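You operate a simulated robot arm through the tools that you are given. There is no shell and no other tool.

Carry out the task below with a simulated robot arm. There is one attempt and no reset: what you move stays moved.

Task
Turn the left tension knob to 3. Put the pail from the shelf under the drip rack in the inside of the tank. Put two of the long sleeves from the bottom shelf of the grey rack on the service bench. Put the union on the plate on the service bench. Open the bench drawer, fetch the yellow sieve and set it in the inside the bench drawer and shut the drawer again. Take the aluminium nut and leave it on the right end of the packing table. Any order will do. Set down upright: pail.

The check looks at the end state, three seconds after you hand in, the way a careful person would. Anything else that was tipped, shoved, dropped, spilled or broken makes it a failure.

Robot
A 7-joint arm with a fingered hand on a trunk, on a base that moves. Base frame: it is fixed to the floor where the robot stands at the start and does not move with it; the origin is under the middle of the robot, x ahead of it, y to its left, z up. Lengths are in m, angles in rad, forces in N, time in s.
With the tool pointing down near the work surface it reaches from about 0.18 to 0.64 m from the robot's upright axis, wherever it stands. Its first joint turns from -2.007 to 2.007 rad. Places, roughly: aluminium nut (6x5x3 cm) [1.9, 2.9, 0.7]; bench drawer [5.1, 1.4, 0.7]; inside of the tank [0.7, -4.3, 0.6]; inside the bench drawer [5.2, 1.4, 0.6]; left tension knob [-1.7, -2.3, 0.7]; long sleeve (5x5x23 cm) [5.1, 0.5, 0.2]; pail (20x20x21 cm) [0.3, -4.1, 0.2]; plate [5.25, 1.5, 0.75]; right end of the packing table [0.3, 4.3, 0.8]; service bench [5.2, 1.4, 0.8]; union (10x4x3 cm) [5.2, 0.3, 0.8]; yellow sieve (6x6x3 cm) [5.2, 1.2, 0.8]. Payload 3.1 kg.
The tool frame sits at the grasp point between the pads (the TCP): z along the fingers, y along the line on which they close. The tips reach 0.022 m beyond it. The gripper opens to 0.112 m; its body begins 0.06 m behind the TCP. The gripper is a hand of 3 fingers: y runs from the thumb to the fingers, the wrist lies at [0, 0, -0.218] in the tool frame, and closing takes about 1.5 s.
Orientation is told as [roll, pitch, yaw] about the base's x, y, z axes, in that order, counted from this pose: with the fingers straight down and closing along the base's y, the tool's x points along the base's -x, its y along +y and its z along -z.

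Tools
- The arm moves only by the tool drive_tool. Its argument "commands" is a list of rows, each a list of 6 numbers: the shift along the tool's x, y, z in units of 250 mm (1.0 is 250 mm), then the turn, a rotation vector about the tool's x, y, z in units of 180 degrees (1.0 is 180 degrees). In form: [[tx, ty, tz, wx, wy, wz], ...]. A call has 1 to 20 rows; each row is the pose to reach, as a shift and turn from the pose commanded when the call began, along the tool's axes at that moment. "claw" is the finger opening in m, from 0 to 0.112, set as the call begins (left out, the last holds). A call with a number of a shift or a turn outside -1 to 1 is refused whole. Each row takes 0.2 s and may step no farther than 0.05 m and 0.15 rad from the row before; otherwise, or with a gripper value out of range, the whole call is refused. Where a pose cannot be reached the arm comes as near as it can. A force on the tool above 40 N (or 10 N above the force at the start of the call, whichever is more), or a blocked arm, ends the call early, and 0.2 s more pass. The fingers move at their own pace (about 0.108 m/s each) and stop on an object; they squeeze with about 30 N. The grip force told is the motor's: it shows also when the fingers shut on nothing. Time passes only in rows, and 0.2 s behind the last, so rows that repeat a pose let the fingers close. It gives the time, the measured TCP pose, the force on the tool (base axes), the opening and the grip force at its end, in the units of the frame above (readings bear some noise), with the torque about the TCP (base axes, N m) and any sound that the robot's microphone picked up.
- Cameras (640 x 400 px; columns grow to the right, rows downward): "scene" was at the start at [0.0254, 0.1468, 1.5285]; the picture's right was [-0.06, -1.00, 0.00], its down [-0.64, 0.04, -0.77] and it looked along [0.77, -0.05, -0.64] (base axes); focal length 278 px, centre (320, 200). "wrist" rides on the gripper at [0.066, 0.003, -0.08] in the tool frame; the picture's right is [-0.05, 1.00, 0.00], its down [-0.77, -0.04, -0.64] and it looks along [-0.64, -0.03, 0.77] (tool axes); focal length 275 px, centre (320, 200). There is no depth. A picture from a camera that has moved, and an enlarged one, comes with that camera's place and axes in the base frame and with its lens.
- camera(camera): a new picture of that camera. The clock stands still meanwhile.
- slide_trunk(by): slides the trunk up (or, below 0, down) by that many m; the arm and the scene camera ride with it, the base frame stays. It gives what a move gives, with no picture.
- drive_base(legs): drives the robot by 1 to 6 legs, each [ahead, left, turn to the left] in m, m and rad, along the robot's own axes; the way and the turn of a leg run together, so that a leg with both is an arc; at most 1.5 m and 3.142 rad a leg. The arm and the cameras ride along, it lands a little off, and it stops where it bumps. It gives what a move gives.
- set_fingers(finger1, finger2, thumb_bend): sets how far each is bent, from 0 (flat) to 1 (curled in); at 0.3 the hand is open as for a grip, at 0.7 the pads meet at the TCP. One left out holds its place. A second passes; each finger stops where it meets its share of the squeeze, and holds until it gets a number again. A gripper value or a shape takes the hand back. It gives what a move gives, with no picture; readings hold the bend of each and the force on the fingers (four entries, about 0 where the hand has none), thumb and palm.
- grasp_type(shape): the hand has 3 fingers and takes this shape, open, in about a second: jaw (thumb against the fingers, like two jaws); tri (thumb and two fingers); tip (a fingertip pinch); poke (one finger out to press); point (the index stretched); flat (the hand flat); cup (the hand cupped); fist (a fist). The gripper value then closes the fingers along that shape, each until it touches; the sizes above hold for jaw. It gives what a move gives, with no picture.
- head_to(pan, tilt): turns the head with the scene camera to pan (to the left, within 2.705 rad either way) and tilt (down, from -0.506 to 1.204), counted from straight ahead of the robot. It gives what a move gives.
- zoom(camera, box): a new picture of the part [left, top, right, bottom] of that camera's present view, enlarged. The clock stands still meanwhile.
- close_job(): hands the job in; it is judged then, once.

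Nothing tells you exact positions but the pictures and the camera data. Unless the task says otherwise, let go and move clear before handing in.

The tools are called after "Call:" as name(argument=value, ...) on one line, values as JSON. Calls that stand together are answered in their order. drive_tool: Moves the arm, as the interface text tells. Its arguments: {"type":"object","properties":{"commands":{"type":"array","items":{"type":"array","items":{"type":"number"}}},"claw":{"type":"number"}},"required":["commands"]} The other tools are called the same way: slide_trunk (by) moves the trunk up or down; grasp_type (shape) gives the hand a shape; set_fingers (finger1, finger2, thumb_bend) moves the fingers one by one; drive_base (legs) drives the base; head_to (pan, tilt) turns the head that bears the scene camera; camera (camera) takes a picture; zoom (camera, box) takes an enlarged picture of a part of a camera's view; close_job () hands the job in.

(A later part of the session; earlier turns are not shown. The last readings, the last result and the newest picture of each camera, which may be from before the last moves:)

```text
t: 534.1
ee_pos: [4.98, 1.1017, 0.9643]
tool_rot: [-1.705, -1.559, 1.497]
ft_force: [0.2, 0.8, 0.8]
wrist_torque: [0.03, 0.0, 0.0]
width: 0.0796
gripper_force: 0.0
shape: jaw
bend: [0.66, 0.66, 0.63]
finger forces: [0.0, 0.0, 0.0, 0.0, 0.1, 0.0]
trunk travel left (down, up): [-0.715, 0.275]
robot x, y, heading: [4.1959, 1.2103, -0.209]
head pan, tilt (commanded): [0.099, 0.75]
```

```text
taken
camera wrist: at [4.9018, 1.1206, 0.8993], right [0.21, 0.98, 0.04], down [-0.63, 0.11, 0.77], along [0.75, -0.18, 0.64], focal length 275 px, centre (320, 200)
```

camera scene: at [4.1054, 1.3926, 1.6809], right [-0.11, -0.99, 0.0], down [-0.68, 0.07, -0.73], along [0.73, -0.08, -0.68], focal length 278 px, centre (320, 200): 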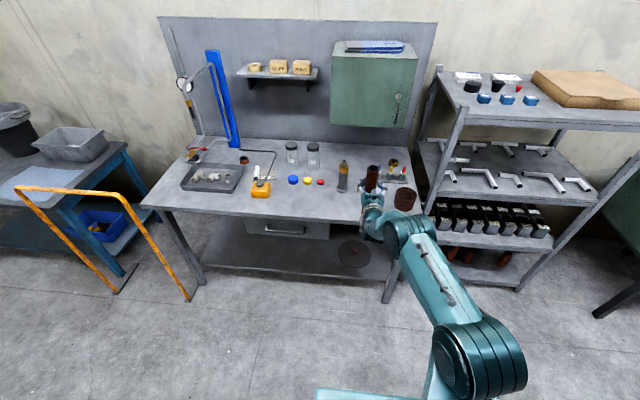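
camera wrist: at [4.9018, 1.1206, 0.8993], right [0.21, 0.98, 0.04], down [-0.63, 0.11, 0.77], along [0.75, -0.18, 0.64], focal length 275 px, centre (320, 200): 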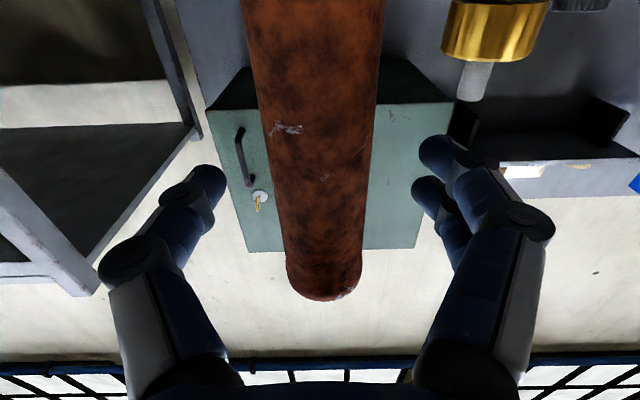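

The first sleeve stands on the bench. I withdraw and go for the second one.

Call:
drive_base(legs=[[-0.3, 0, 0]])

Call:
camera(camera="scene")

Call:
drive_base(legs=[[0, -0.66, 0]])

Call:
slide_trunk(by=-0.4)

Call:
slide_trunk(by=-0.3)

Call:
head_to(pan=0.0, tilt=0.4)

Call:
camera(camera="scene")

Call:
camera(camera="wrist")

```text
t: 536.1
ee_pos: [4.6846, 1.1651, 0.9654]
tool_rot: [-1.781, -1.558, 1.573]
ft_force: [0.5, 0.2, 0.3]
wrist_torque: [0.0, 0.03, -0.01]
width: 0.0797
gripper_force: 0.0
shape: jaw
bend: [0.66, 0.66, 0.63]
finger forces: [0.0, 0.0, 0.0, 0.0, 0.0, 0.1]
trunk travel left (down, up): [-0.715, 0.275]
robot x, y, heading: [3.9037, 1.2733, -0.209]
head pan, tilt (commanded): [0.099, 0.75]
```

```text
taken
camera scene: at [3.9575, 1.4236, 1.5889], right [-0.11, -0.99, 0.0], down [-0.68, 0.07, -0.73], along [0.73, -0.08, -0.68], focal length 278 px, centre (320, 200)
```

scene: 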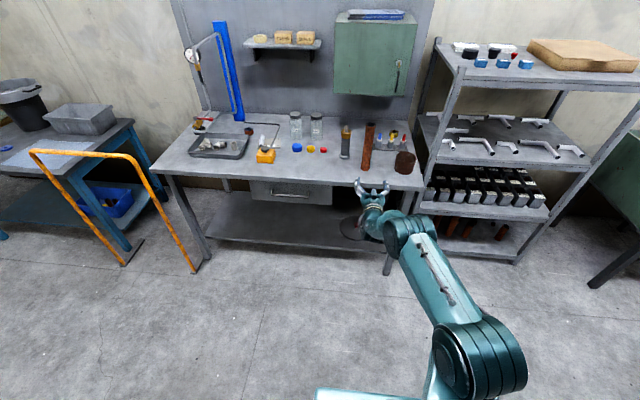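

```text
t: 539.7
ee_pos: [4.5558, 0.5326, 0.965]
tool_rot: [-1.736, -1.561, 1.536]
ft_force: [0.2, 0.2, 0.2]
wrist_torque: [0.04, 0.01, -0.04]
width: 0.0799
gripper_force: 0.0
shape: jaw
bend: [0.66, 0.66, 0.63]
finger forces: [0.1, 0.0, 0.1, 0.0, 0.1, 0.0]
trunk travel left (down, up): [-0.715, 0.275]
robot x, y, heading: [3.7739, 0.634, -0.198]
head pan, tilt (commanded): [0.099, 0.75]
```

```text
t: 543.6
ee_pos: [4.5552, 0.5311, 0.5653]
tool_rot: [-1.735, -1.559, 1.535]
ft_force: [0.1, 0.8, -0.2]
wrist_torque: [-0.01, -0.02, -0.03]
width: 0.0799
gripper_force: 0.1
shape: jaw
bend: [0.66, 0.66, 0.63]
finger forces: [0.0, 0.0, 0.0, 0.0, 0.1, 0.0]
trunk travel left (down, up): [-0.315, 0.675]
robot x, y, heading: [3.7686, 0.6342, -0.197]
head pan, tilt (commanded): [0.099, 0.75]
```

```text
t: 546.6
ee_pos: [4.5542, 0.5326, 0.2651]
tool_rot: [-1.735, -1.558, 1.533]
ft_force: [-0.5, 0.2, -0.3]
wrist_torque: [0.0, -0.03, -0.06]
width: 0.0798
gripper_force: 0.0
shape: jaw
bend: [0.66, 0.66, 0.63]
finger forces: [0.0, 0.1, 0.0, 0.0, 0.0, 0.1]
trunk travel left (down, up): [-0.015, 0.975]
robot x, y, heading: [3.776, 0.6346, -0.198]
head pan, tilt (commanded): [0.099, 0.75]
```

```text
t: 547.4
ee_pos: [4.5554, 0.5321, 0.2651]
tool_rot: [-1.733, -1.559, 1.533]
ft_force: [-0.2, -0.3, -0.3]
wrist_torque: [-0.02, -0.02, 0.03]
width: 0.0796
gripper_force: 0.1
shape: jaw
bend: [0.66, 0.66, 0.63]
finger forces: [0.0, 0.1, 0.0, 0.0, 0.0, 0.0]
trunk travel left (down, up): [-0.015, 0.975]
robot x, y, heading: [3.77, 0.6333, -0.2]
head pan, tilt (commanded): [0.0, 0.4]
```

```text
taken
camera scene: at [3.8344, 0.7753, 0.9199], right [-0.2, -0.98, 0.0], down [-0.38, 0.08, -0.92], along [0.9, -0.18, -0.39], focal length 278 px, centre (320, 200)
```

scene: 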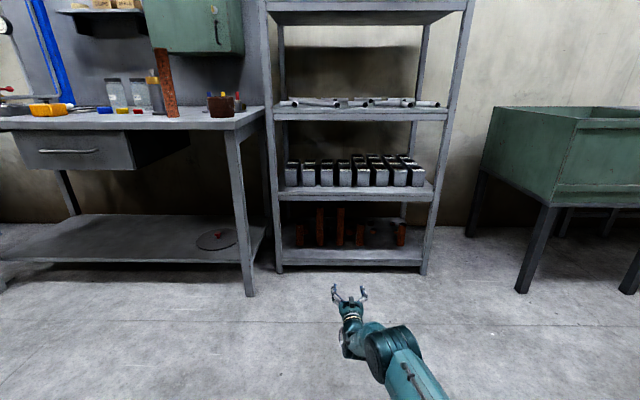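

```text
taken
camera wrist: at [4.4768, 0.5504, 0.1995], right [0.2, 0.98, 0.04], down [-0.63, 0.1, 0.77], along [0.75, -0.18, 0.64], focal length 275 px, centre (320, 200)
```

wrist: 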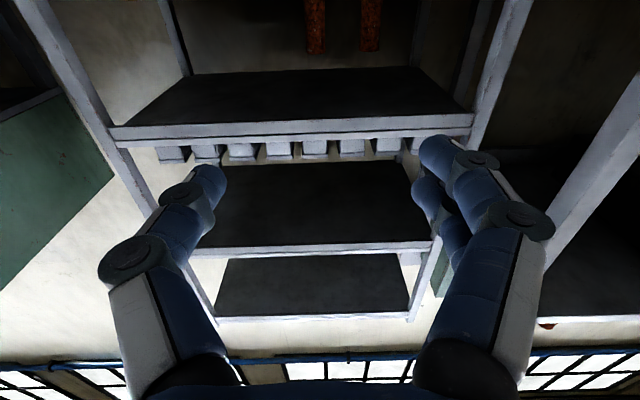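

Call:
drive_base(legs=[[0, 0, -0.01], [0.44, 0, 0]])

Call:
camera(camera="wrist")

```text
t: 550.4
ee_pos: [4.9891, 0.435, 0.2643]
tool_rot: [-1.732, -1.561, 1.523]
ft_force: [0.3, 0.1, 0.8]
wrist_torque: [0.02, 0.0, 0.01]
width: 0.0798
gripper_force: 0.1
shape: jaw
bend: [0.66, 0.66, 0.63]
finger forces: [0.0, 0.0, 0.0, 0.1, 0.0, 0.2]
trunk travel left (down, up): [-0.015, 0.975]
robot x, y, heading: [4.2075, 0.5413, -0.207]
head pan, tilt (commanded): [0.0, 0.4]
```

```text
taken
camera wrist: at [4.9109, 0.4535, 0.1994], right [0.21, 0.98, 0.04], down [-0.63, 0.1, 0.77], along [0.75, -0.18, 0.64], focal length 275 px, centre (320, 200)
```

wrist: 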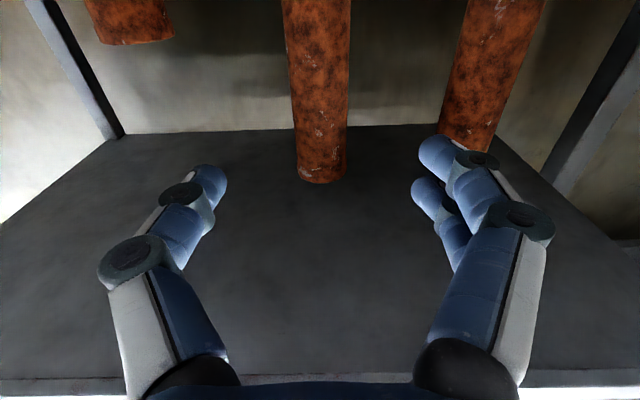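

Call:
drive_base(legs=[[0.094, 0, 0]])

Call:
camera(camera="wrist")

```text
t: 551.5
ee_pos: [5.0801, 0.4155, 0.2649]
tool_rot: [-1.735, -1.56, 1.526]
ft_force: [-0.1, -0.6, 0.6]
wrist_torque: [0.01, -0.02, 0.01]
width: 0.0797
gripper_force: 0.0
shape: jaw
bend: [0.66, 0.66, 0.63]
finger forces: [0.0, 0.1, 0.0, 0.1, 0.1, 0.0]
trunk travel left (down, up): [-0.015, 0.975]
robot x, y, heading: [4.2979, 0.5236, -0.208]
head pan, tilt (commanded): [0.0, 0.4]
```

```text
taken
camera wrist: at [5.0017, 0.4335, 0.1995], right [0.21, 0.98, 0.04], down [-0.63, 0.11, 0.77], along [0.75, -0.18, 0.64], focal length 275 px, centre (320, 200)
```

wrist: 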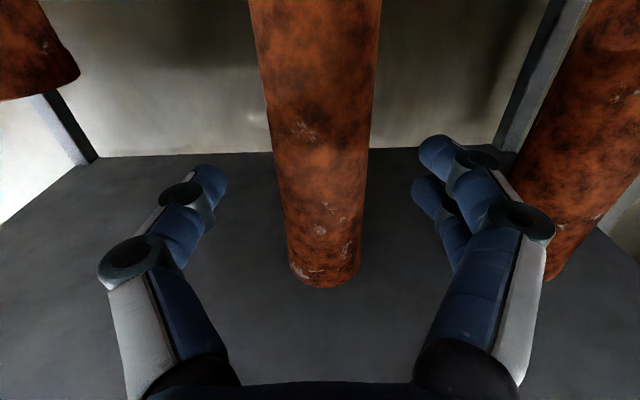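

Call:
drive_tool(commands=[[0, 0, 0, 0, 0, 0], [0, 0, 0, 0, 0, 0], [0, 0, 0, 0, 0, 0], [0, 0, 0, 0, 0, 0], [0, 0, 0, 0, 0, 0]], claw=0.028)

Call:
slide_trunk(by=0.03)

Call:
drive_base(legs=[[-0.2, 0, 0], [-0.25, 0, 0]])

Call:
camera(camera="scene")

Call:
zoom(camera="scene", box=[240, 180, 460, 310])

```text
t: 552.7
ee_pos: [5.0791, 0.415, 0.2638]
tool_rot: [-1.76, -1.558, 1.549]
ft_force: [-1.5, 1.2, 1.2]
wrist_torque: [0.01, -0.01, -0.02]
width: 0.0303
gripper_force: 30.2
shape: jaw
bend: [0.73, 0.73, 0.7]
finger forces: [13.4, 13.2, 0.1, 0.0, 23.0, 0.0]
trunk travel left (down, up): [-0.015, 0.975]
robot x, y, heading: [4.2959, 0.5228, -0.205]
head pan, tilt (commanded): [0.0, 0.4]
```

```text
t: 553.5
ee_pos: [5.0797, 0.4142, 0.2931]
tool_rot: [-1.356, -1.558, 1.147]
ft_force: [-0.1, -0.3, -12.6]
wrist_torque: [0.08, 0.31, 0.0]
width: 0.0303
gripper_force: 29.8
shape: jaw
bend: [0.74, 0.73, 0.7]
finger forces: [15.2, 12.0, 0.0, 0.1, 23.0, 0.0]
trunk travel left (down, up): [-0.045, 0.945]
robot x, y, heading: [4.2998, 0.5251, -0.213]
head pan, tilt (commanded): [0.0, 0.4]
```

```text
t: 556.5
ee_pos: [4.6433, 0.5101, 0.2928]
tool_rot: [-1.497, -1.558, 1.296]
ft_force: [0.3, 1.2, -12.3]
wrist_torque: [0.08, 0.25, 0.02]
width: 0.0302
gripper_force: 29.8
shape: jaw
bend: [0.74, 0.73, 0.7]
finger forces: [14.7, 12.1, 0.0, 0.0, 22.5, 0.0]
trunk travel left (down, up): [-0.045, 0.945]
robot x, y, heading: [3.8584, 0.6122, -0.198]
head pan, tilt (commanded): [0.0, 0.4]
```

```text
taken
camera scene: at [3.9252, 0.7554, 0.9499], right [-0.2, -0.98, 0.0], down [-0.38, 0.08, -0.92], along [0.9, -0.18, -0.39], focal length 278 px, centre (320, 200)
```

scene: 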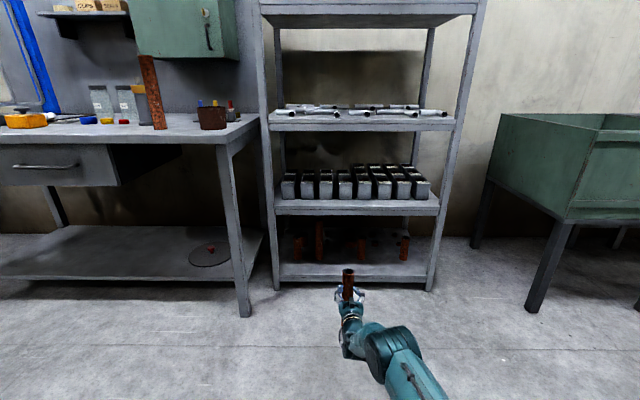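

```text
2.91 times, centred on (350, 245) of scene
camera zoom: at [3.9252, 0.7554, 0.9499], right [-0.2, -0.98, 0.0], down [-0.38, 0.08, -0.92], along [0.9, -0.18, -0.39], focal length 809 px, centre (233, 69)
```

zoom: 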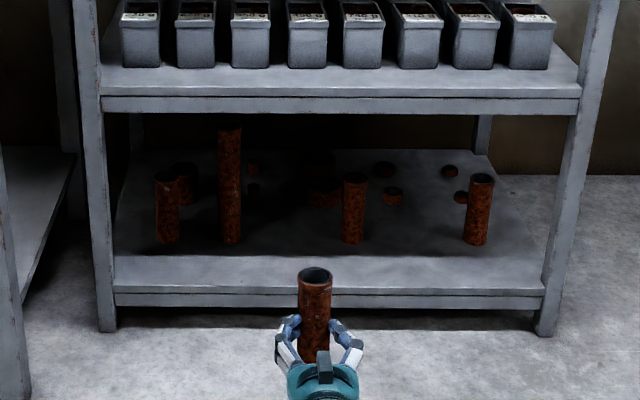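

The second long sleeve is out, the rest stand untouched. I carry it to the bench, beside the first.

Call:
slide_trunk(by=0.4)

Call:
slide_trunk(by=0.36)

Call:
drive_base(legs=[[0, 0.9, -0.012]])

Call:
head_to(pan=0.0, tilt=0.75)

Call:
camera(camera="scene")

```text
t: 560.3
ee_pos: [4.6457, 0.5106, 0.6932]
tool_rot: [-1.431, -1.559, 1.23]
ft_force: [-0.5, 0.0, -12.2]
wrist_torque: [0.05, 0.17, 0.04]
width: 0.03
gripper_force: 30.1
shape: jaw
bend: [0.74, 0.73, 0.7]
finger forces: [14.2, 12.5, 0.0, 0.1, 22.3, 0.1]
trunk travel left (down, up): [-0.445, 0.545]
robot x, y, heading: [3.865, 0.6109, -0.203]
head pan, tilt (commanded): [0.0, 0.4]
```

```text
t: 563.8
ee_pos: [4.6456, 0.5099, 1.0522]
tool_rot: [-1.43, -1.558, 1.229]
ft_force: [0.0, 0.3, -12.0]
wrist_torque: [0.05, 0.22, 0.0]
width: 0.03
gripper_force: 29.5
shape: jaw
bend: [0.74, 0.73, 0.7]
finger forces: [14.2, 12.4, 0.0, 0.0, 22.3, 0.0]
trunk travel left (down, up): [-0.805, 0.185]
robot x, y, heading: [3.8599, 0.6125, -0.201]
head pan, tilt (commanded): [0.0, 0.4]
```

```text
t: 568.5
ee_pos: [4.8292, 1.3629, 1.0541]
tool_rot: [-1.45, -1.559, 1.226]
ft_force: [-0.2, 0.7, -11.5]
wrist_torque: [0.06, 0.23, -0.01]
width: 0.03
gripper_force: 29.9
shape: jaw
bend: [0.74, 0.73, 0.7]
finger forces: [14.1, 12.3, 0.1, 0.0, 22.3, 0.0]
trunk travel left (down, up): [-0.805, 0.185]
robot x, y, heading: [4.0442, 1.4825, -0.22]
head pan, tilt (commanded): [0.0, 0.4]
```

```text
t: 569.3
ee_pos: [4.8278, 1.3632, 1.0515]
tool_rot: [-1.367, -1.56, 1.144]
ft_force: [0.0, 0.2, -11.8]
wrist_torque: [0.03, 0.25, 0.04]
width: 0.0298
gripper_force: 29.8
shape: jaw
bend: [0.74, 0.73, 0.7]
finger forces: [13.7, 12.6, 0.1, 0.1, 22.1, 0.1]
trunk travel left (down, up): [-0.805, 0.185]
robot x, y, heading: [4.0436, 1.4833, -0.222]
head pan, tilt (commanded): [0.0, 0.75]
```

```text
taken
camera scene: at [4.1065, 1.6247, 1.6789], right [-0.22, -0.98, 0.0], down [-0.67, 0.15, -0.73], along [0.71, -0.16, -0.68], focal length 278 px, centre (320, 200)
```

scene: 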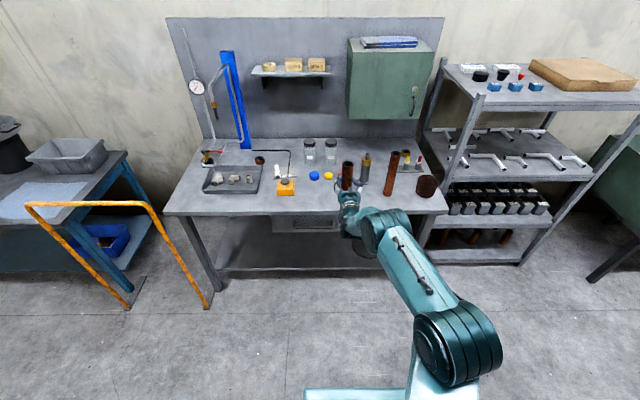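

Call:
drive_base(legs=[[0.2, 0, 0]])

Call:
slide_trunk(by=-0.075)

Call:
zoom(camera="scene", box=[260, 140, 460, 270])

Call:
slide_trunk(by=-0.008)

```text
t: 570.9
ee_pos: [5.0246, 1.3174, 1.0517]
tool_rot: [-1.365, -1.559, 1.138]
ft_force: [0.1, 0.6, -12.4]
wrist_torque: [0.06, 0.24, 0.01]
width: 0.03
gripper_force: 30.2
shape: jaw
bend: [0.74, 0.73, 0.7]
finger forces: [14.1, 12.3, 0.0, 0.0, 22.2, 0.0]
trunk travel left (down, up): [-0.805, 0.185]
robot x, y, heading: [4.2406, 1.4381, -0.224]
head pan, tilt (commanded): [0.0, 0.75]
```

```text
t: 572.0
ee_pos: [5.0232, 1.3169, 0.9766]
tool_rot: [-1.36, -1.558, 1.132]
ft_force: [0.0, 0.1, -11.1]
wrist_torque: [0.05, 0.22, 0.02]
width: 0.03
gripper_force: 30.1
shape: jaw
bend: [0.74, 0.73, 0.7]
finger forces: [13.8, 12.4, 0.0, 0.0, 22.1, 0.0]
trunk travel left (down, up): [-0.73, 0.26]
robot x, y, heading: [4.2438, 1.4369, -0.227]
head pan, tilt (commanded): [0.0, 0.75]
```

```text
3.08 times, centred on (360, 205) of scene
camera zoom: at [4.301, 1.5805, 1.6038], right [-0.22, -0.97, 0.0], down [-0.67, 0.15, -0.73], along [0.71, -0.16, -0.68], focal length 856 px, centre (197, 185)
```

zoom: 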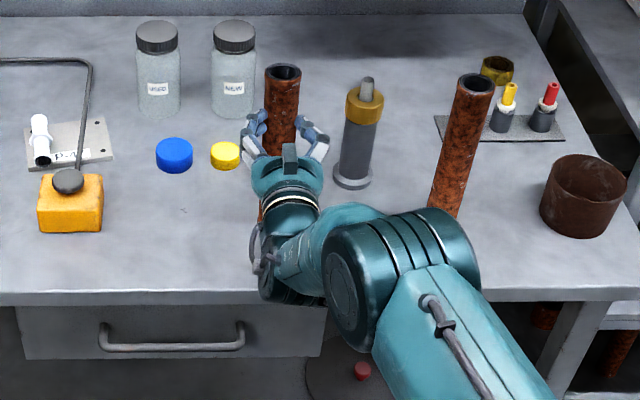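

```text
t: 572.6
ee_pos: [5.0228, 1.3172, 0.9689]
tool_rot: [-1.352, -1.559, 1.123]
ft_force: [-0.4, -0.1, -12.3]
wrist_torque: [0.05, 0.24, -0.04]
width: 0.0298
gripper_force: 29.8
shape: jaw
bend: [0.74, 0.73, 0.7]
finger forces: [13.9, 12.3, 0.0, 0.0, 21.9, 0.0]
trunk travel left (down, up): [-0.722, 0.268]
robot x, y, heading: [4.2397, 1.4377, -0.223]
head pan, tilt (commanded): [0.0, 0.75]
```

Call:
slide_trunk(by=-0.005)

Call:
slide_trunk(by=-0.004)

```text
t: 573.1
ee_pos: [5.0205, 1.3171, 0.9671]
tool_rot: [-1.857, -1.558, 1.63]
ft_force: [-0.9, 0.9, -0.1]
wrist_torque: [0.02, 0.06, 0.02]
width: 0.03
gripper_force: 29.7
shape: jaw
bend: [0.74, 0.73, 0.7]
finger forces: [14.1, 12.8, 0.1, 0.0, 22.7, 0.1]
trunk travel left (down, up): [-0.717, 0.273]
robot x, y, heading: [4.2433, 1.4382, -0.228]
head pan, tilt (commanded): [0.0, 0.75]
```

```text
t: 573.7
ee_pos: [5.02, 1.3179, 0.9663]
tool_rot: [-2.209, -1.558, 1.985]
ft_force: [-0.9, 1.2, 11.5]
wrist_torque: [-0.02, -0.15, 0.04]
width: 0.0299
gripper_force: 30.1
shape: jaw
bend: [0.74, 0.73, 0.7]
finger forces: [14.2, 13.4, 0.0, 0.0, 23.6, 0.1]
trunk travel left (down, up): [-0.713, 0.277]
robot x, y, heading: [4.2418, 1.4365, -0.224]
head pan, tilt (commanded): [0.0, 0.75]
```

It stands on the bench. I open and withdraw straight back.

Call:
slide_trunk(by=0.003)

Call:
drive_tool(commands=[[0, 0, 0, 0, 0, 0], [0, 0, 0, 0, 0, 0], [0, 0, 0, 0, 0, 0], [0, 0, 0, 0, 0, 0]], claw=0.08)

Call:
camera(camera="wrist")

Call:
drive_base(legs=[[-0.35, 0, 0]])

Call:
zoom(camera="scene", box=[180, 100, 480, 280])

```text
t: 574.2
ee_pos: [5.0197, 1.3182, 0.9664]
tool_rot: [-1.74, -1.558, 1.512]
ft_force: [-1.5, 1.8, 7.6]
wrist_torque: [-0.01, -0.1, -0.01]
width: 0.0299
gripper_force: 30.0
shape: jaw
bend: [0.74, 0.73, 0.7]
finger forces: [14.2, 13.4, 0.0, 0.0, 23.3, 0.0]
trunk travel left (down, up): [-0.716, 0.274]
robot x, y, heading: [4.2398, 1.4372, -0.229]
head pan, tilt (commanded): [0.0, 0.75]
```

```text
t: 575.2
ee_pos: [5.0203, 1.3166, 0.9642]
tool_rot: [-1.524, -1.558, 1.296]
ft_force: [-0.2, 0.7, 0.0]
wrist_torque: [0.01, -0.04, -0.01]
width: 0.0797
gripper_force: 0.1
shape: jaw
bend: [0.66, 0.66, 0.63]
finger forces: [0.0, 0.0, 0.0, 0.0, 0.0, 0.0]
trunk travel left (down, up): [-0.716, 0.274]
robot x, y, heading: [4.2373, 1.4394, -0.226]
head pan, tilt (commanded): [0.0, 0.75]
```

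```text
taken
camera wrist: at [4.9434, 1.3371, 0.8997], right [0.22, 0.97, 0.03], down [-0.63, 0.12, 0.77], along [0.75, -0.2, 0.64], focal length 275 px, centre (320, 200)
```

wrist: 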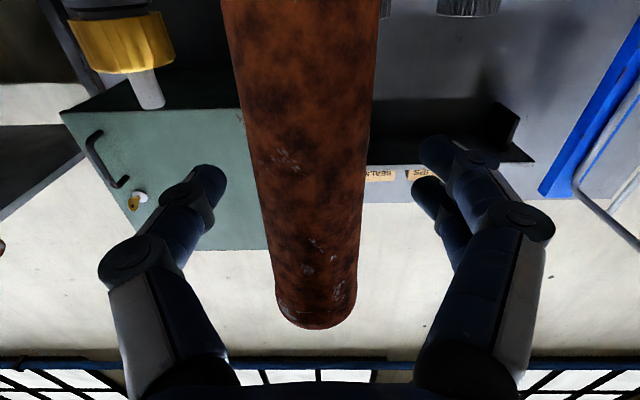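

```text
t: 577.5
ee_pos: [4.6744, 1.3981, 0.9652]
tool_rot: [-1.608, -1.559, 1.386]
ft_force: [0.8, -0.1, 0.7]
wrist_torque: [0.01, 0.01, 0.01]
width: 0.0797
gripper_force: 0.0
shape: jaw
bend: [0.66, 0.66, 0.63]
finger forces: [0.1, 0.0, 0.1, 0.1, 0.0, 0.0]
trunk travel left (down, up): [-0.716, 0.274]
robot x, y, heading: [3.8952, 1.5169, -0.222]
head pan, tilt (commanded): [0.0, 0.75]
```

```text
2.13 times, centred on (330, 190) of scene
camera zoom: at [3.9511, 1.6597, 1.5899], right [-0.22, -0.98, 0.0], down [-0.67, 0.15, -0.73], along [0.71, -0.16, -0.68], focal length 594 px, centre (299, 221)
```

zoom: 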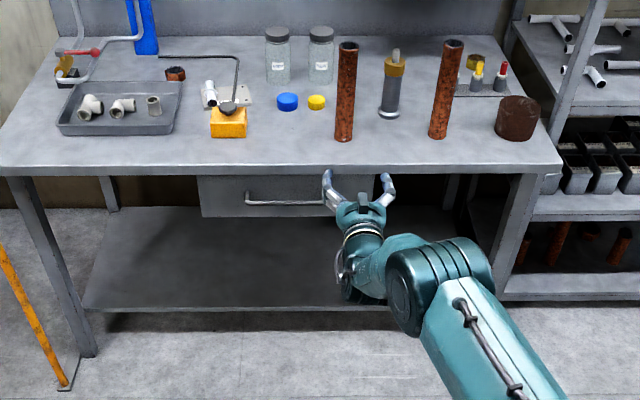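

Both sleeves and the union stand/lie well, and the drawer is shut. Now the aluminium nut: I stow the arm and drive toward the small table near (1.9, 2.9).

Call:
drive_tool(commands=[[0, 0, -0.16, 0, 0, 0], [0, 0, -0.32, 0, 0, 0], [0, 0, -0.48, 0, 0, 0], [0, 0, -0.64, 0, 0, 0], [0, 0, -0.8, 0, 0, 0], [0, 0, -0.96, 0, 0, 0]], claw=0.112)

Call:
drive_tool(commands=[[0, 0, -0.07, 0, 0.042, 0], [0, 0, -0.14, 0, 0.084, 0], [0, 0, -0.21, 0, 0.126, 0], [0, 0, -0.28, 0, 0.168, 0], [0, 0, -0.35, 0, 0.21, 0], [0, 0, -0.42, 0, 0.252, 0], [0, 0, -0.49, 0, 0.294, 0], [0, 0, -0.56, 0, 0.336, 0], [0, 0, -0.63, 0, 0.378, 0], [0, 0, -0.7, 0, 0.42, 0], [0, 0, -0.77, 0, 0.46, 0], [0, 0, -0.84, 0, 0.5, 0]])

Call:
drive_base(legs=[[-0.3, 0, 0], [0, 0, 2.6]])

Call:
head_to(pan=0.0, tilt=0.45)

Call:
camera(camera="scene")

```text
t: 578.9
ee_pos: [4.4409, 1.4542, 0.9643]
tool_rot: [-1.7, -1.557, 1.477]
ft_force: [0.8, -0.4, 0.4]
wrist_torque: [0.01, -0.01, 0.0]
width: 0.1118
gripper_force: 0.1
shape: jaw
bend: [0.3, 0.3, 0.3]
finger forces: [0.0, 0.1, 0.0, 0.0, 0.1, 0.0]
trunk travel left (down, up): [-0.716, 0.274]
robot x, y, heading: [3.8972, 1.5153, -0.218]
head pan, tilt (commanded): [0.0, 0.75]
```

```text
t: 581.5
ee_pos: [4.2378, 1.4984, 0.9657]
tool_rot: [-0.01, 0.002, -0.223]
ft_force: [-0.5, 0.6, -0.2]
wrist_torque: [0.02, 0.0, 0.01]
width: 0.1119
gripper_force: 0.1
shape: jaw
bend: [0.3, 0.3, 0.3]
finger forces: [0.0, 0.1, 0.0, 0.0, 0.0, 0.0]
trunk travel left (down, up): [-0.716, 0.274]
robot x, y, heading: [3.8959, 1.5156, -0.224]
head pan, tilt (commanded): [0.0, 0.75]
```

```text
t: 589.8
ee_pos: [3.3079, 1.7624, 0.965]
tool_rot: [-0.011, -0.001, 2.418]
ft_force: [1.0, -0.2, 0.0]
wrist_torque: [0.03, 0.01, -0.01]
width: 0.1122
gripper_force: 0.2
shape: jaw
bend: [0.3, 0.3, 0.3]
finger forces: [0.1, 0.1, 0.1, 0.0, 0.1, 0.0]
trunk travel left (down, up): [-0.716, 0.274]
robot x, y, heading: [3.6013, 1.5842, 2.421]
head pan, tilt (commanded): [0.0, 0.75]
```

```text
t: 590.6
ee_pos: [3.3064, 1.764, 0.9672]
tool_rot: [-0.012, 0.0, 2.417]
ft_force: [0.2, 0.2, -1.2]
wrist_torque: [-0.01, 0.03, 0.04]
width: 0.112
gripper_force: 0.2
shape: jaw
bend: [0.3, 0.3, 0.3]
finger forces: [0.0, 0.0, 0.0, 0.0, 0.0, 0.0]
trunk travel left (down, up): [-0.716, 0.274]
robot x, y, heading: [3.6021, 1.5811, 2.422]
head pan, tilt (commanded): [0.0, 0.45]
```

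```text
taken
camera scene: at [3.4741, 1.4882, 1.6162], right [0.66, 0.75, 0.0], down [0.33, -0.29, -0.9], along [-0.68, 0.59, -0.44], focal length 278 px, centre (320, 200)
```

scene: 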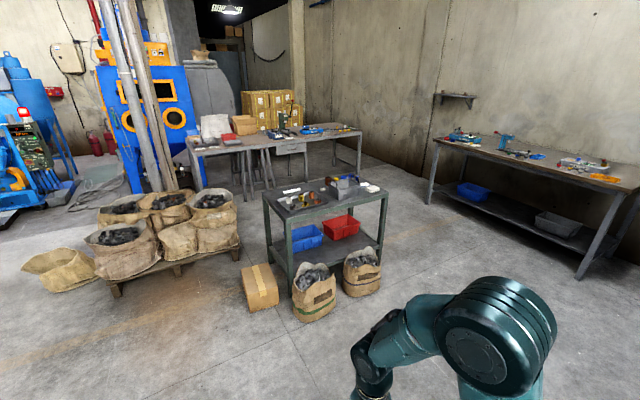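

Call:
zoom(camera="scene", box=[250, 160, 400, 250])

Call:
zoom(camera="scene", box=[170, 90, 380, 200])

```text
4.27 times, centred on (325, 205) of scene
camera zoom: at [3.4741, 1.4882, 1.6162], right [0.66, 0.75, 0.0], down [0.33, -0.29, -0.9], along [-0.68, 0.59, -0.44], focal length 1187 px, centre (299, 179)
```

zoom: 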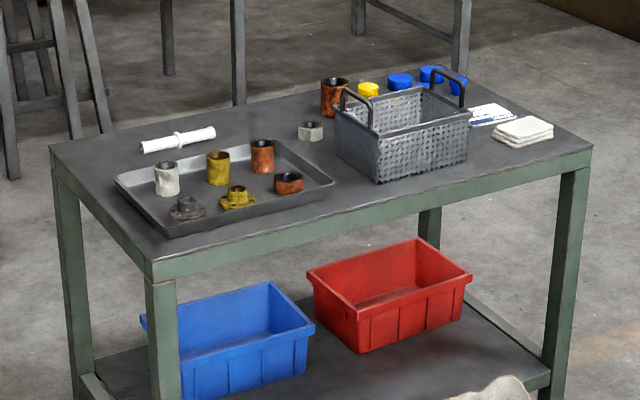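

```text
3.05 times, centred on (275, 145) of scene
camera zoom: at [3.4741, 1.4882, 1.6162], right [0.66, 0.75, 0.0], down [0.33, -0.29, -0.9], along [-0.68, 0.59, -0.44], focal length 848 px, centre (457, 368)
```

zoom: 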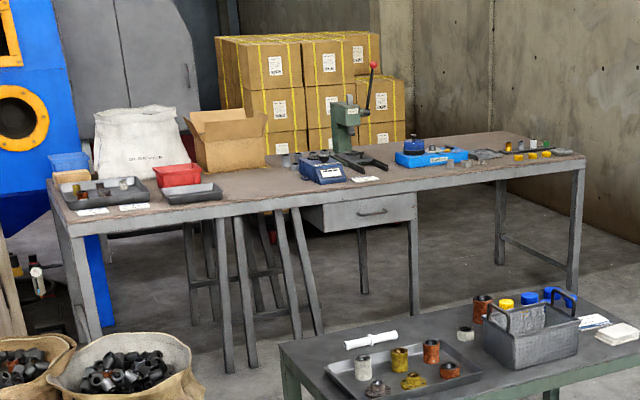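

The aluminium nut is the grey hex nut between tray and wire basket. Sacks block the near side, so I'll go round the table's far end into the corridor between it and the packing table.

Call:
drive_base(legs=[[0.835, -0.68, 0], [0.835, -0.68, 0]])

Call:
camera(camera="scene")

Call:
head_to(pan=0.4, tilt=0.6)

Call:
camera(camera="scene")

```text
t: 601.3
ee_pos: [3.0053, 3.9196, 0.9661]
tool_rot: [-0.013, 0.0, 2.376]
ft_force: [-0.8, 0.2, 1.0]
wrist_torque: [-0.02, 0.03, 0.02]
width: 0.1118
gripper_force: 0.2
shape: jaw
bend: [0.3, 0.3, 0.3]
finger forces: [0.1, 0.1, 0.1, 0.0, 0.1, 0.1]
trunk travel left (down, up): [-0.716, 0.274]
robot x, y, heading: [3.2868, 3.7246, 2.374]
head pan, tilt (commanded): [0.0, 0.45]
```

```text
taken
camera scene: at [3.1606, 3.6374, 1.6163], right [0.69, 0.72, 0.0], down [0.31, -0.3, -0.9], along [-0.65, 0.62, -0.44], focal length 278 px, centre (320, 200)
```

scene: 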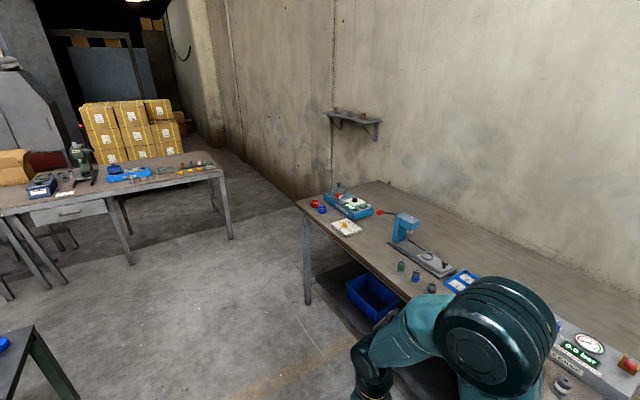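

```text
t: 602.1
ee_pos: [3.006, 3.9205, 0.9649]
tool_rot: [-0.013, -0.001, 2.377]
ft_force: [0.1, -0.5, -0.5]
wrist_torque: [-0.03, 0.0, 0.02]
width: 0.1119
gripper_force: 0.1
shape: jaw
bend: [0.3, 0.3, 0.3]
finger forces: [0.0, 0.0, 0.0, 0.1, 0.0, 0.0]
trunk travel left (down, up): [-0.716, 0.274]
robot x, y, heading: [3.2887, 3.7266, 2.377]
head pan, tilt (commanded): [0.4, 0.6]
```

```text
taken
camera scene: at [3.1445, 3.6051, 1.6028], right [0.36, 0.93, 0.0], down [0.53, -0.2, -0.83], along [-0.77, 0.29, -0.56], focal length 278 px, centre (320, 200)
```

scene: 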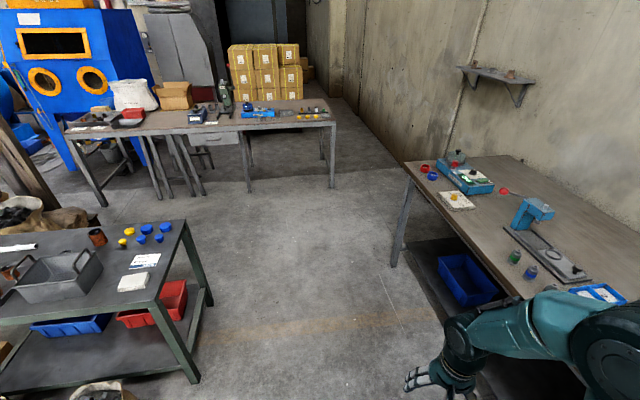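

Call:
drive_base(legs=[[0.774, 0.4975, 0], [0.774, 0.4975, 0]])

Call:
head_to(pan=0.5, tilt=0.6)

Call:
camera(camera="scene")

Call:
head_to(pan=1.6, tilt=0.6)

Call:
camera(camera="scene")

```text
t: 611.5
ee_pos: [1.1867, 4.2842, 0.9644]
tool_rot: [-0.012, 0.002, 2.373]
ft_force: [-1.3, -0.1, 0.0]
wrist_torque: [0.0, -0.02, 0.02]
width: 0.1119
gripper_force: 0.1
shape: jaw
bend: [0.3, 0.3, 0.3]
finger forces: [0.1, 0.0, 0.0, 0.1, 0.1, 0.0]
trunk travel left (down, up): [-0.716, 0.274]
robot x, y, heading: [1.4683, 4.09, 2.374]
head pan, tilt (commanded): [0.4, 0.6]
```

```text
t: 612.1
ee_pos: [1.1875, 4.2842, 0.9656]
tool_rot: [-0.013, 0.001, 2.374]
ft_force: [0.6, 0.7, 0.2]
wrist_torque: [0.01, 0.0, 0.02]
width: 0.1119
gripper_force: 0.0
shape: jaw
bend: [0.3, 0.3, 0.3]
finger forces: [0.0, 0.0, 0.0, 0.1, 0.0, 0.0]
trunk travel left (down, up): [-0.716, 0.274]
robot x, y, heading: [1.4709, 4.0898, 2.376]
head pan, tilt (commanded): [0.499, 0.6]
```

```text
taken
camera scene: at [1.3216, 3.9618, 1.6028], right [0.26, 0.96, 0.0], down [0.55, -0.15, -0.83], along [-0.8, 0.22, -0.56], focal length 278 px, centre (320, 200)
```

scene: 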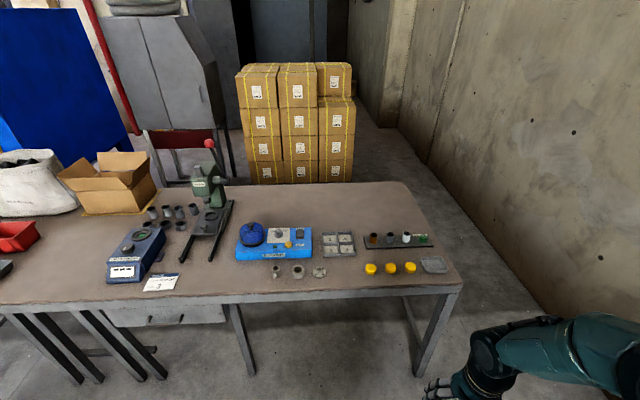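

```text
t: 613.5
ee_pos: [1.1873, 4.2839, 0.9645]
tool_rot: [-0.011, 0.002, 2.374]
ft_force: [-1.0, 0.0, 0.5]
wrist_torque: [0.0, 0.02, -0.03]
width: 0.1121
gripper_force: 0.1
shape: jaw
bend: [0.3, 0.3, 0.3]
finger forces: [0.1, 0.0, 0.0, 0.0, 0.1, 0.0]
trunk travel left (down, up): [-0.716, 0.274]
robot x, y, heading: [1.4696, 4.0885, 2.373]
head pan, tilt (commanded): [1.6, 0.6]
```

```text
taken
camera scene: at [1.3474, 3.873, 1.6028], right [-0.74, 0.67, 0.0], down [0.38, 0.42, -0.83], along [-0.55, -0.61, -0.56], focal length 278 px, centre (320, 200)
```

scene: 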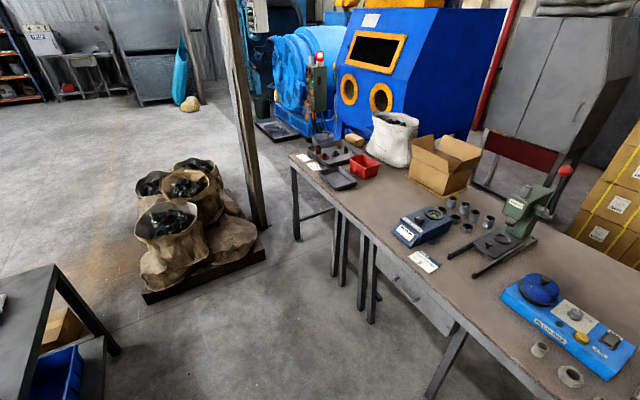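

Call:
head_to(pan=0.5, tilt=0.6)

Call:
zoom(camera="scene", box=[220, 160, 470, 310])

Call:
head_to(pan=2.4, tilt=0.8)

Call:
camera(camera="scene")

```text
t: 614.8
ee_pos: [1.1868, 4.2847, 0.9662]
tool_rot: [-0.012, 0.0, 2.375]
ft_force: [-0.3, -0.7, -0.4]
wrist_torque: [0.02, 0.01, 0.0]
width: 0.1118
gripper_force: 0.1
shape: jaw
bend: [0.3, 0.3, 0.3]
finger forces: [0.1, 0.0, 0.0, 0.0, 0.0, 0.1]
trunk travel left (down, up): [-0.716, 0.274]
robot x, y, heading: [1.4664, 4.095, 2.376]
head pan, tilt (commanded): [0.499, 0.6]
```

```text
2.56 times, centred on (345, 235) of scene
camera zoom: at [1.3215, 3.9616, 1.6027], right [0.26, 0.96, 0.0], down [0.55, -0.15, -0.83], along [-0.8, 0.22, -0.56], focal length 712 px, centre (256, 110)
```

zoom: 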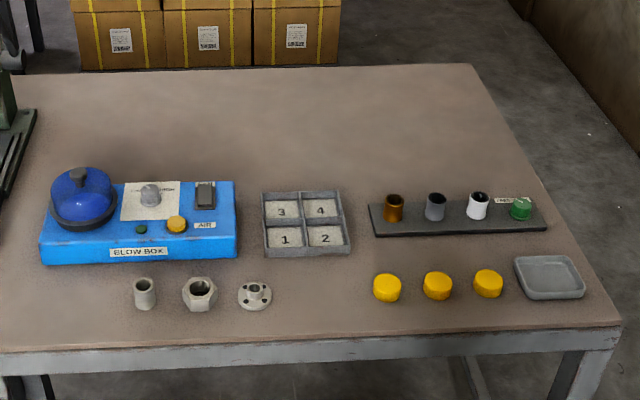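

```text
t: 616.7
ee_pos: [1.1864, 4.2849, 0.965]
tool_rot: [-0.011, 0.0, 2.374]
ft_force: [0.1, -0.4, -0.2]
wrist_torque: [-0.01, 0.02, 0.0]
width: 0.1122
gripper_force: 0.0
shape: jaw
bend: [0.3, 0.3, 0.3]
finger forces: [0.1, 0.1, 0.1, 0.1, 0.0, 0.1]
trunk travel left (down, up): [-0.716, 0.274]
robot x, y, heading: [1.4657, 4.094, 2.376]
head pan, tilt (commanded): [2.4, 0.799]
```

```text
taken
camera scene: at [1.4118, 3.858, 1.5859], right [-1.0, -0.06, 0.0], down [-0.04, 0.72, -0.7], along [0.04, -0.7, -0.72], focal length 278 px, centre (320, 200)
```

scene: 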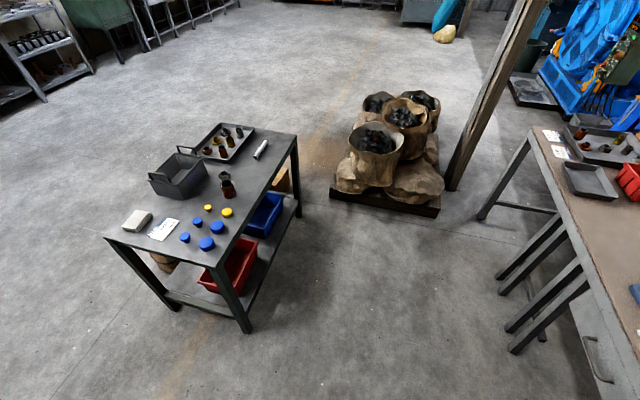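

I turn to face the small table from the corridor side and slide along to the nut.

Call:
drive_base(legs=[[0, 0, -2.586], [0, -1.12, 0]])

Call:
head_to(pan=0.0, tilt=0.8)

Call:
camera(camera="scene")

Call:
camera(camera="wrist")

```text
t: 628.4
ee_pos: [1.638, 2.9909, 0.9654]
tool_rot: [-0.012, 0.0, -0.155]
ft_force: [0.5, 0.2, 0.1]
wrist_torque: [0.02, 0.03, -0.02]
width: 0.1119
gripper_force: 0.0
shape: jaw
bend: [0.3, 0.3, 0.3]
finger forces: [0.1, 0.0, 0.1, 0.1, 0.0, 0.0]
trunk travel left (down, up): [-0.716, 0.274]
robot x, y, heading: [1.2975, 2.987, -0.159]
head pan, tilt (commanded): [2.4, 0.799]
```

```text
t: 630.6
ee_pos: [1.6387, 2.9901, 0.9649]
tool_rot: [-0.013, -0.001, -0.154]
ft_force: [-0.2, 0.4, -1.1]
wrist_torque: [-0.01, 0.01, 0.03]
width: 0.1117
gripper_force: 0.0
shape: jaw
bend: [0.3, 0.3, 0.3]
finger forces: [0.0, 0.0, 0.0, 0.0, 0.1, 0.1]
trunk travel left (down, up): [-0.716, 0.274]
robot x, y, heading: [1.2938, 2.9878, -0.153]
head pan, tilt (commanded): [0.0, 0.799]
```

```text
taken
camera scene: at [1.3402, 3.1331, 1.5859], right [-0.15, -0.99, 0.0], down [-0.71, 0.11, -0.7], along [0.69, -0.11, -0.72], focal length 278 px, centre (320, 200)
```

scene: 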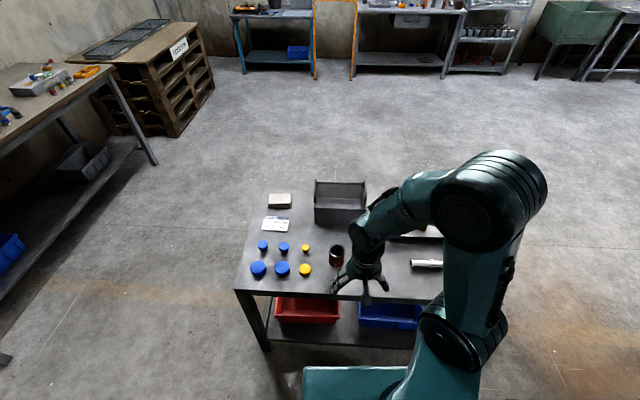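

```text
taken
camera wrist: at [1.5738, 3.0047, 1.0469], right [0.2, 0.98, -0.01], down [0.76, -0.15, 0.64], along [0.62, -0.14, -0.77], focal length 275 px, centre (320, 200)
```

wrist: 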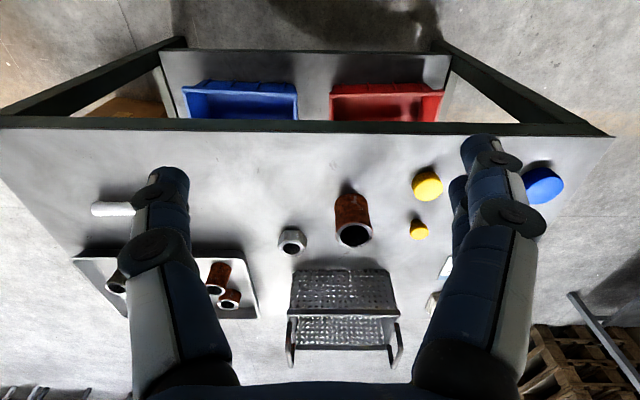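

The nut is at about (1.922, 2.876), with the basket behind it and the rust cylinder to its left. I square up, move closer and turn the hand to close front–back.

Call:
drive_base(legs=[[0, 0, -0.055], [0.12, 0, 0]])

Call:
drive_tool(commands=[[0, 0, 0, 0, 0, 0.042], [0, 0, 0, 0, 0, 0.084], [0, 0, 0, 0, 0, 0.126], [0, 0, 0, 0, 0, 0.168], [0, 0, 0, 0, 0, 0.21], [0, 0, 0, 0, 0, 0.252], [0, 0, 0, 0, 0, 0.294], [0, 0, 0, 0, 0, 0.336], [0, 0, 0, 0, 0, 0.378], [0, 0, 0, 0, 0, 0.42], [0, 0, 0, 0, 0, 0.46], [0, 0, 0, 0, 0, 0.5]], claw=0.085)

Call:
camera(camera="scene")

Call:
camera(camera="wrist")

```text
t: 632.2
ee_pos: [1.7543, 2.9457, 0.964]
tool_rot: [-0.011, -0.001, -0.215]
ft_force: [0.6, -0.4, 0.6]
wrist_torque: [0.02, 0.04, 0.02]
width: 0.112
gripper_force: 0.0
shape: jaw
bend: [0.3, 0.3, 0.3]
finger forces: [0.0, 0.1, 0.0, 0.0, 0.0, 0.1]
trunk travel left (down, up): [-0.716, 0.274]
robot x, y, heading: [1.4142, 2.9611, -0.213]
head pan, tilt (commanded): [0.0, 0.799]
```

```text
t: 634.8
ee_pos: [1.7536, 2.9462, 0.9652]
tool_rot: [0.0, -0.013, -1.788]
ft_force: [0.3, 0.5, 0.3]
wrist_torque: [0.0, 0.01, 0.04]
width: 0.0849
gripper_force: 0.1
shape: jaw
bend: [0.63, 0.63, 0.59]
finger forces: [0.0, 0.0, 0.0, 0.0, 0.0, 0.0]
trunk travel left (down, up): [-0.716, 0.274]
robot x, y, heading: [1.4106, 2.961, -0.211]
head pan, tilt (commanded): [0.0, 0.799]
```

```text
taken
camera scene: at [1.4645, 3.1055, 1.5859], right [-0.21, -0.98, 0.0], down [-0.7, 0.15, -0.7], along [0.68, -0.15, -0.72], focal length 278 px, centre (320, 200)
```

scene: 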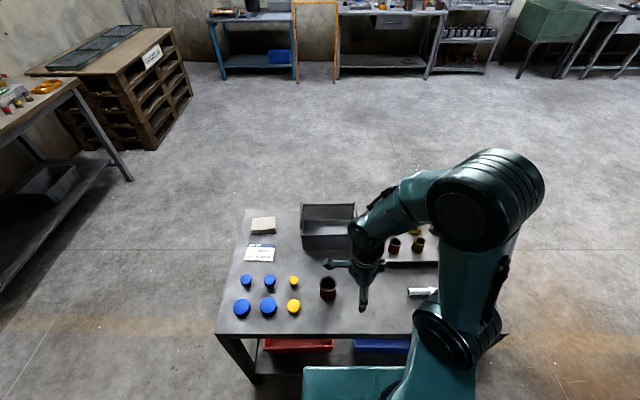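

```text
taken
camera wrist: at [1.7719, 3.0105, 1.046], right [0.97, -0.26, 0.0], down [-0.2, -0.74, 0.64], along [-0.17, -0.62, -0.76], focal length 275 px, centre (320, 200)
```

wrist: 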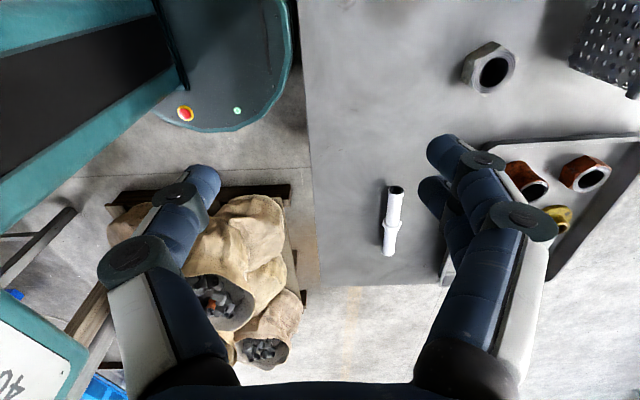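

Call:
drive_tool(commands=[[-0.02, 0.12, 0, 0, 0, 0], [-0.04, 0.25, 0, 0, 0, 0], [-0.06, 0.37, 0, 0, 0, 0], [-0.08, 0.5, 0, 0, 0, 0], [-0.1, 0.62, 0, 0, 0, 0], [-0.112, 0.735, 0, 0, 0, 0]])

Call:
slide_trunk(by=-0.12)

Call:
camera(camera="wrist")

Call:
camera(camera="scene")

```text
t: 636.2
ee_pos: [1.9282, 2.8776, 0.9653]
tool_rot: [-0.002, -0.013, -1.786]
ft_force: [-0.6, -0.3, 0.1]
wrist_torque: [0.01, 0.01, -0.03]
width: 0.0852
gripper_force: 0.0
shape: jaw
bend: [0.63, 0.63, 0.59]
finger forces: [0.0, 0.0, 0.0, 0.0, 0.0, 0.1]
trunk travel left (down, up): [-0.716, 0.274]
robot x, y, heading: [1.4146, 2.9609, -0.211]
head pan, tilt (commanded): [0.0, 0.799]
```

```text
t: 637.7
ee_pos: [1.9256, 2.8784, 0.8445]
tool_rot: [-0.001, -0.012, -1.786]
ft_force: [-0.5, -0.3, 0.2]
wrist_torque: [-0.01, -0.01, -0.01]
width: 0.0854
gripper_force: 0.0
shape: jaw
bend: [0.63, 0.63, 0.59]
finger forces: [0.0, 0.0, 0.0, 0.0, 0.1, 0.1]
trunk travel left (down, up): [-0.596, 0.394]
robot x, y, heading: [1.4151, 2.9612, -0.211]
head pan, tilt (commanded): [0.0, 0.799]
```

```text
taken
camera wrist: at [1.9436, 2.9429, 0.9261], right [0.97, -0.26, 0.0], down [-0.2, -0.74, 0.64], along [-0.17, -0.62, -0.76], focal length 275 px, centre (320, 200)
```

wrist: 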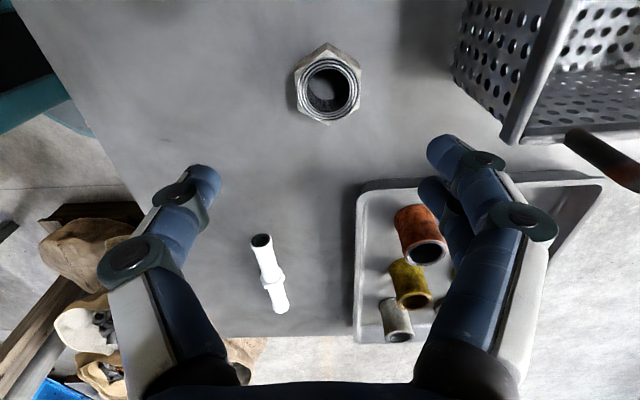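

```text
taken
camera scene: at [1.4644, 3.1055, 1.4659], right [-0.21, -0.98, 0.0], down [-0.7, 0.15, -0.7], along [0.68, -0.15, -0.72], focal length 278 px, centre (320, 200)
```

scene: 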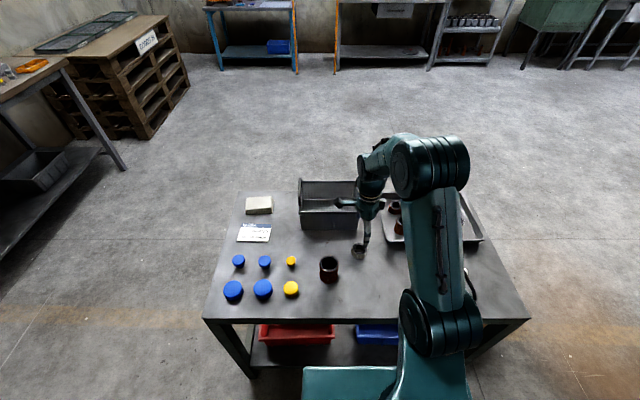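

Call:
drive_tool(commands=[[0.03, 0.03, 0, 0, 0, 0]])

Call:
slide_trunk(by=-0.085)

Call:
camera(camera="wrist")

```text
t: 638.1
ee_pos: [1.936, 2.8836, 0.8461]
tool_rot: [-0.002, -0.012, -1.785]
ft_force: [-0.8, -0.6, -1.1]
wrist_torque: [-0.01, 0.0, 0.02]
width: 0.0853
gripper_force: 0.0
shape: jaw
bend: [0.63, 0.63, 0.59]
finger forces: [0.0, 0.0, 0.0, 0.0, 0.0, 0.1]
trunk travel left (down, up): [-0.596, 0.394]
robot x, y, heading: [1.4147, 2.96, -0.217]
head pan, tilt (commanded): [0.0, 0.799]
```

```text
t: 639.3
ee_pos: [1.9339, 2.8837, 0.7599]
tool_rot: [0.0, -0.013, -1.786]
ft_force: [1.5, 0.9, -0.3]
wrist_torque: [0.0, 0.01, -0.01]
width: 0.085
gripper_force: 0.1
shape: jaw
bend: [0.63, 0.63, 0.59]
finger forces: [0.0, 0.0, 0.0, 0.0, 0.0, 0.1]
trunk travel left (down, up): [-0.511, 0.479]
robot x, y, heading: [1.4107, 2.9591, -0.211]
head pan, tilt (commanded): [0.0, 0.799]
```

```text
taken
camera wrist: at [1.9523, 2.9486, 0.8414], right [0.97, -0.26, 0.0], down [-0.2, -0.74, 0.64], along [-0.17, -0.62, -0.76], focal length 275 px, centre (320, 200)
```

wrist: 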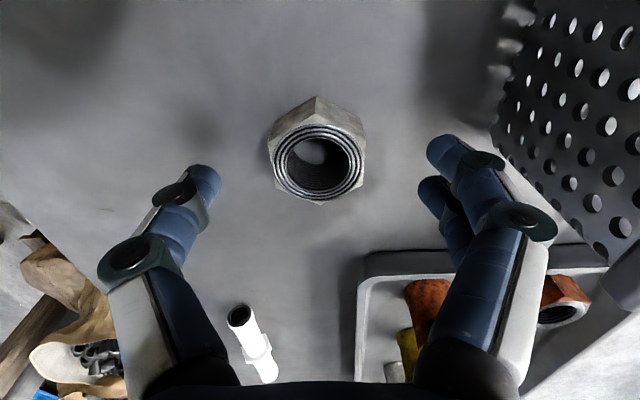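

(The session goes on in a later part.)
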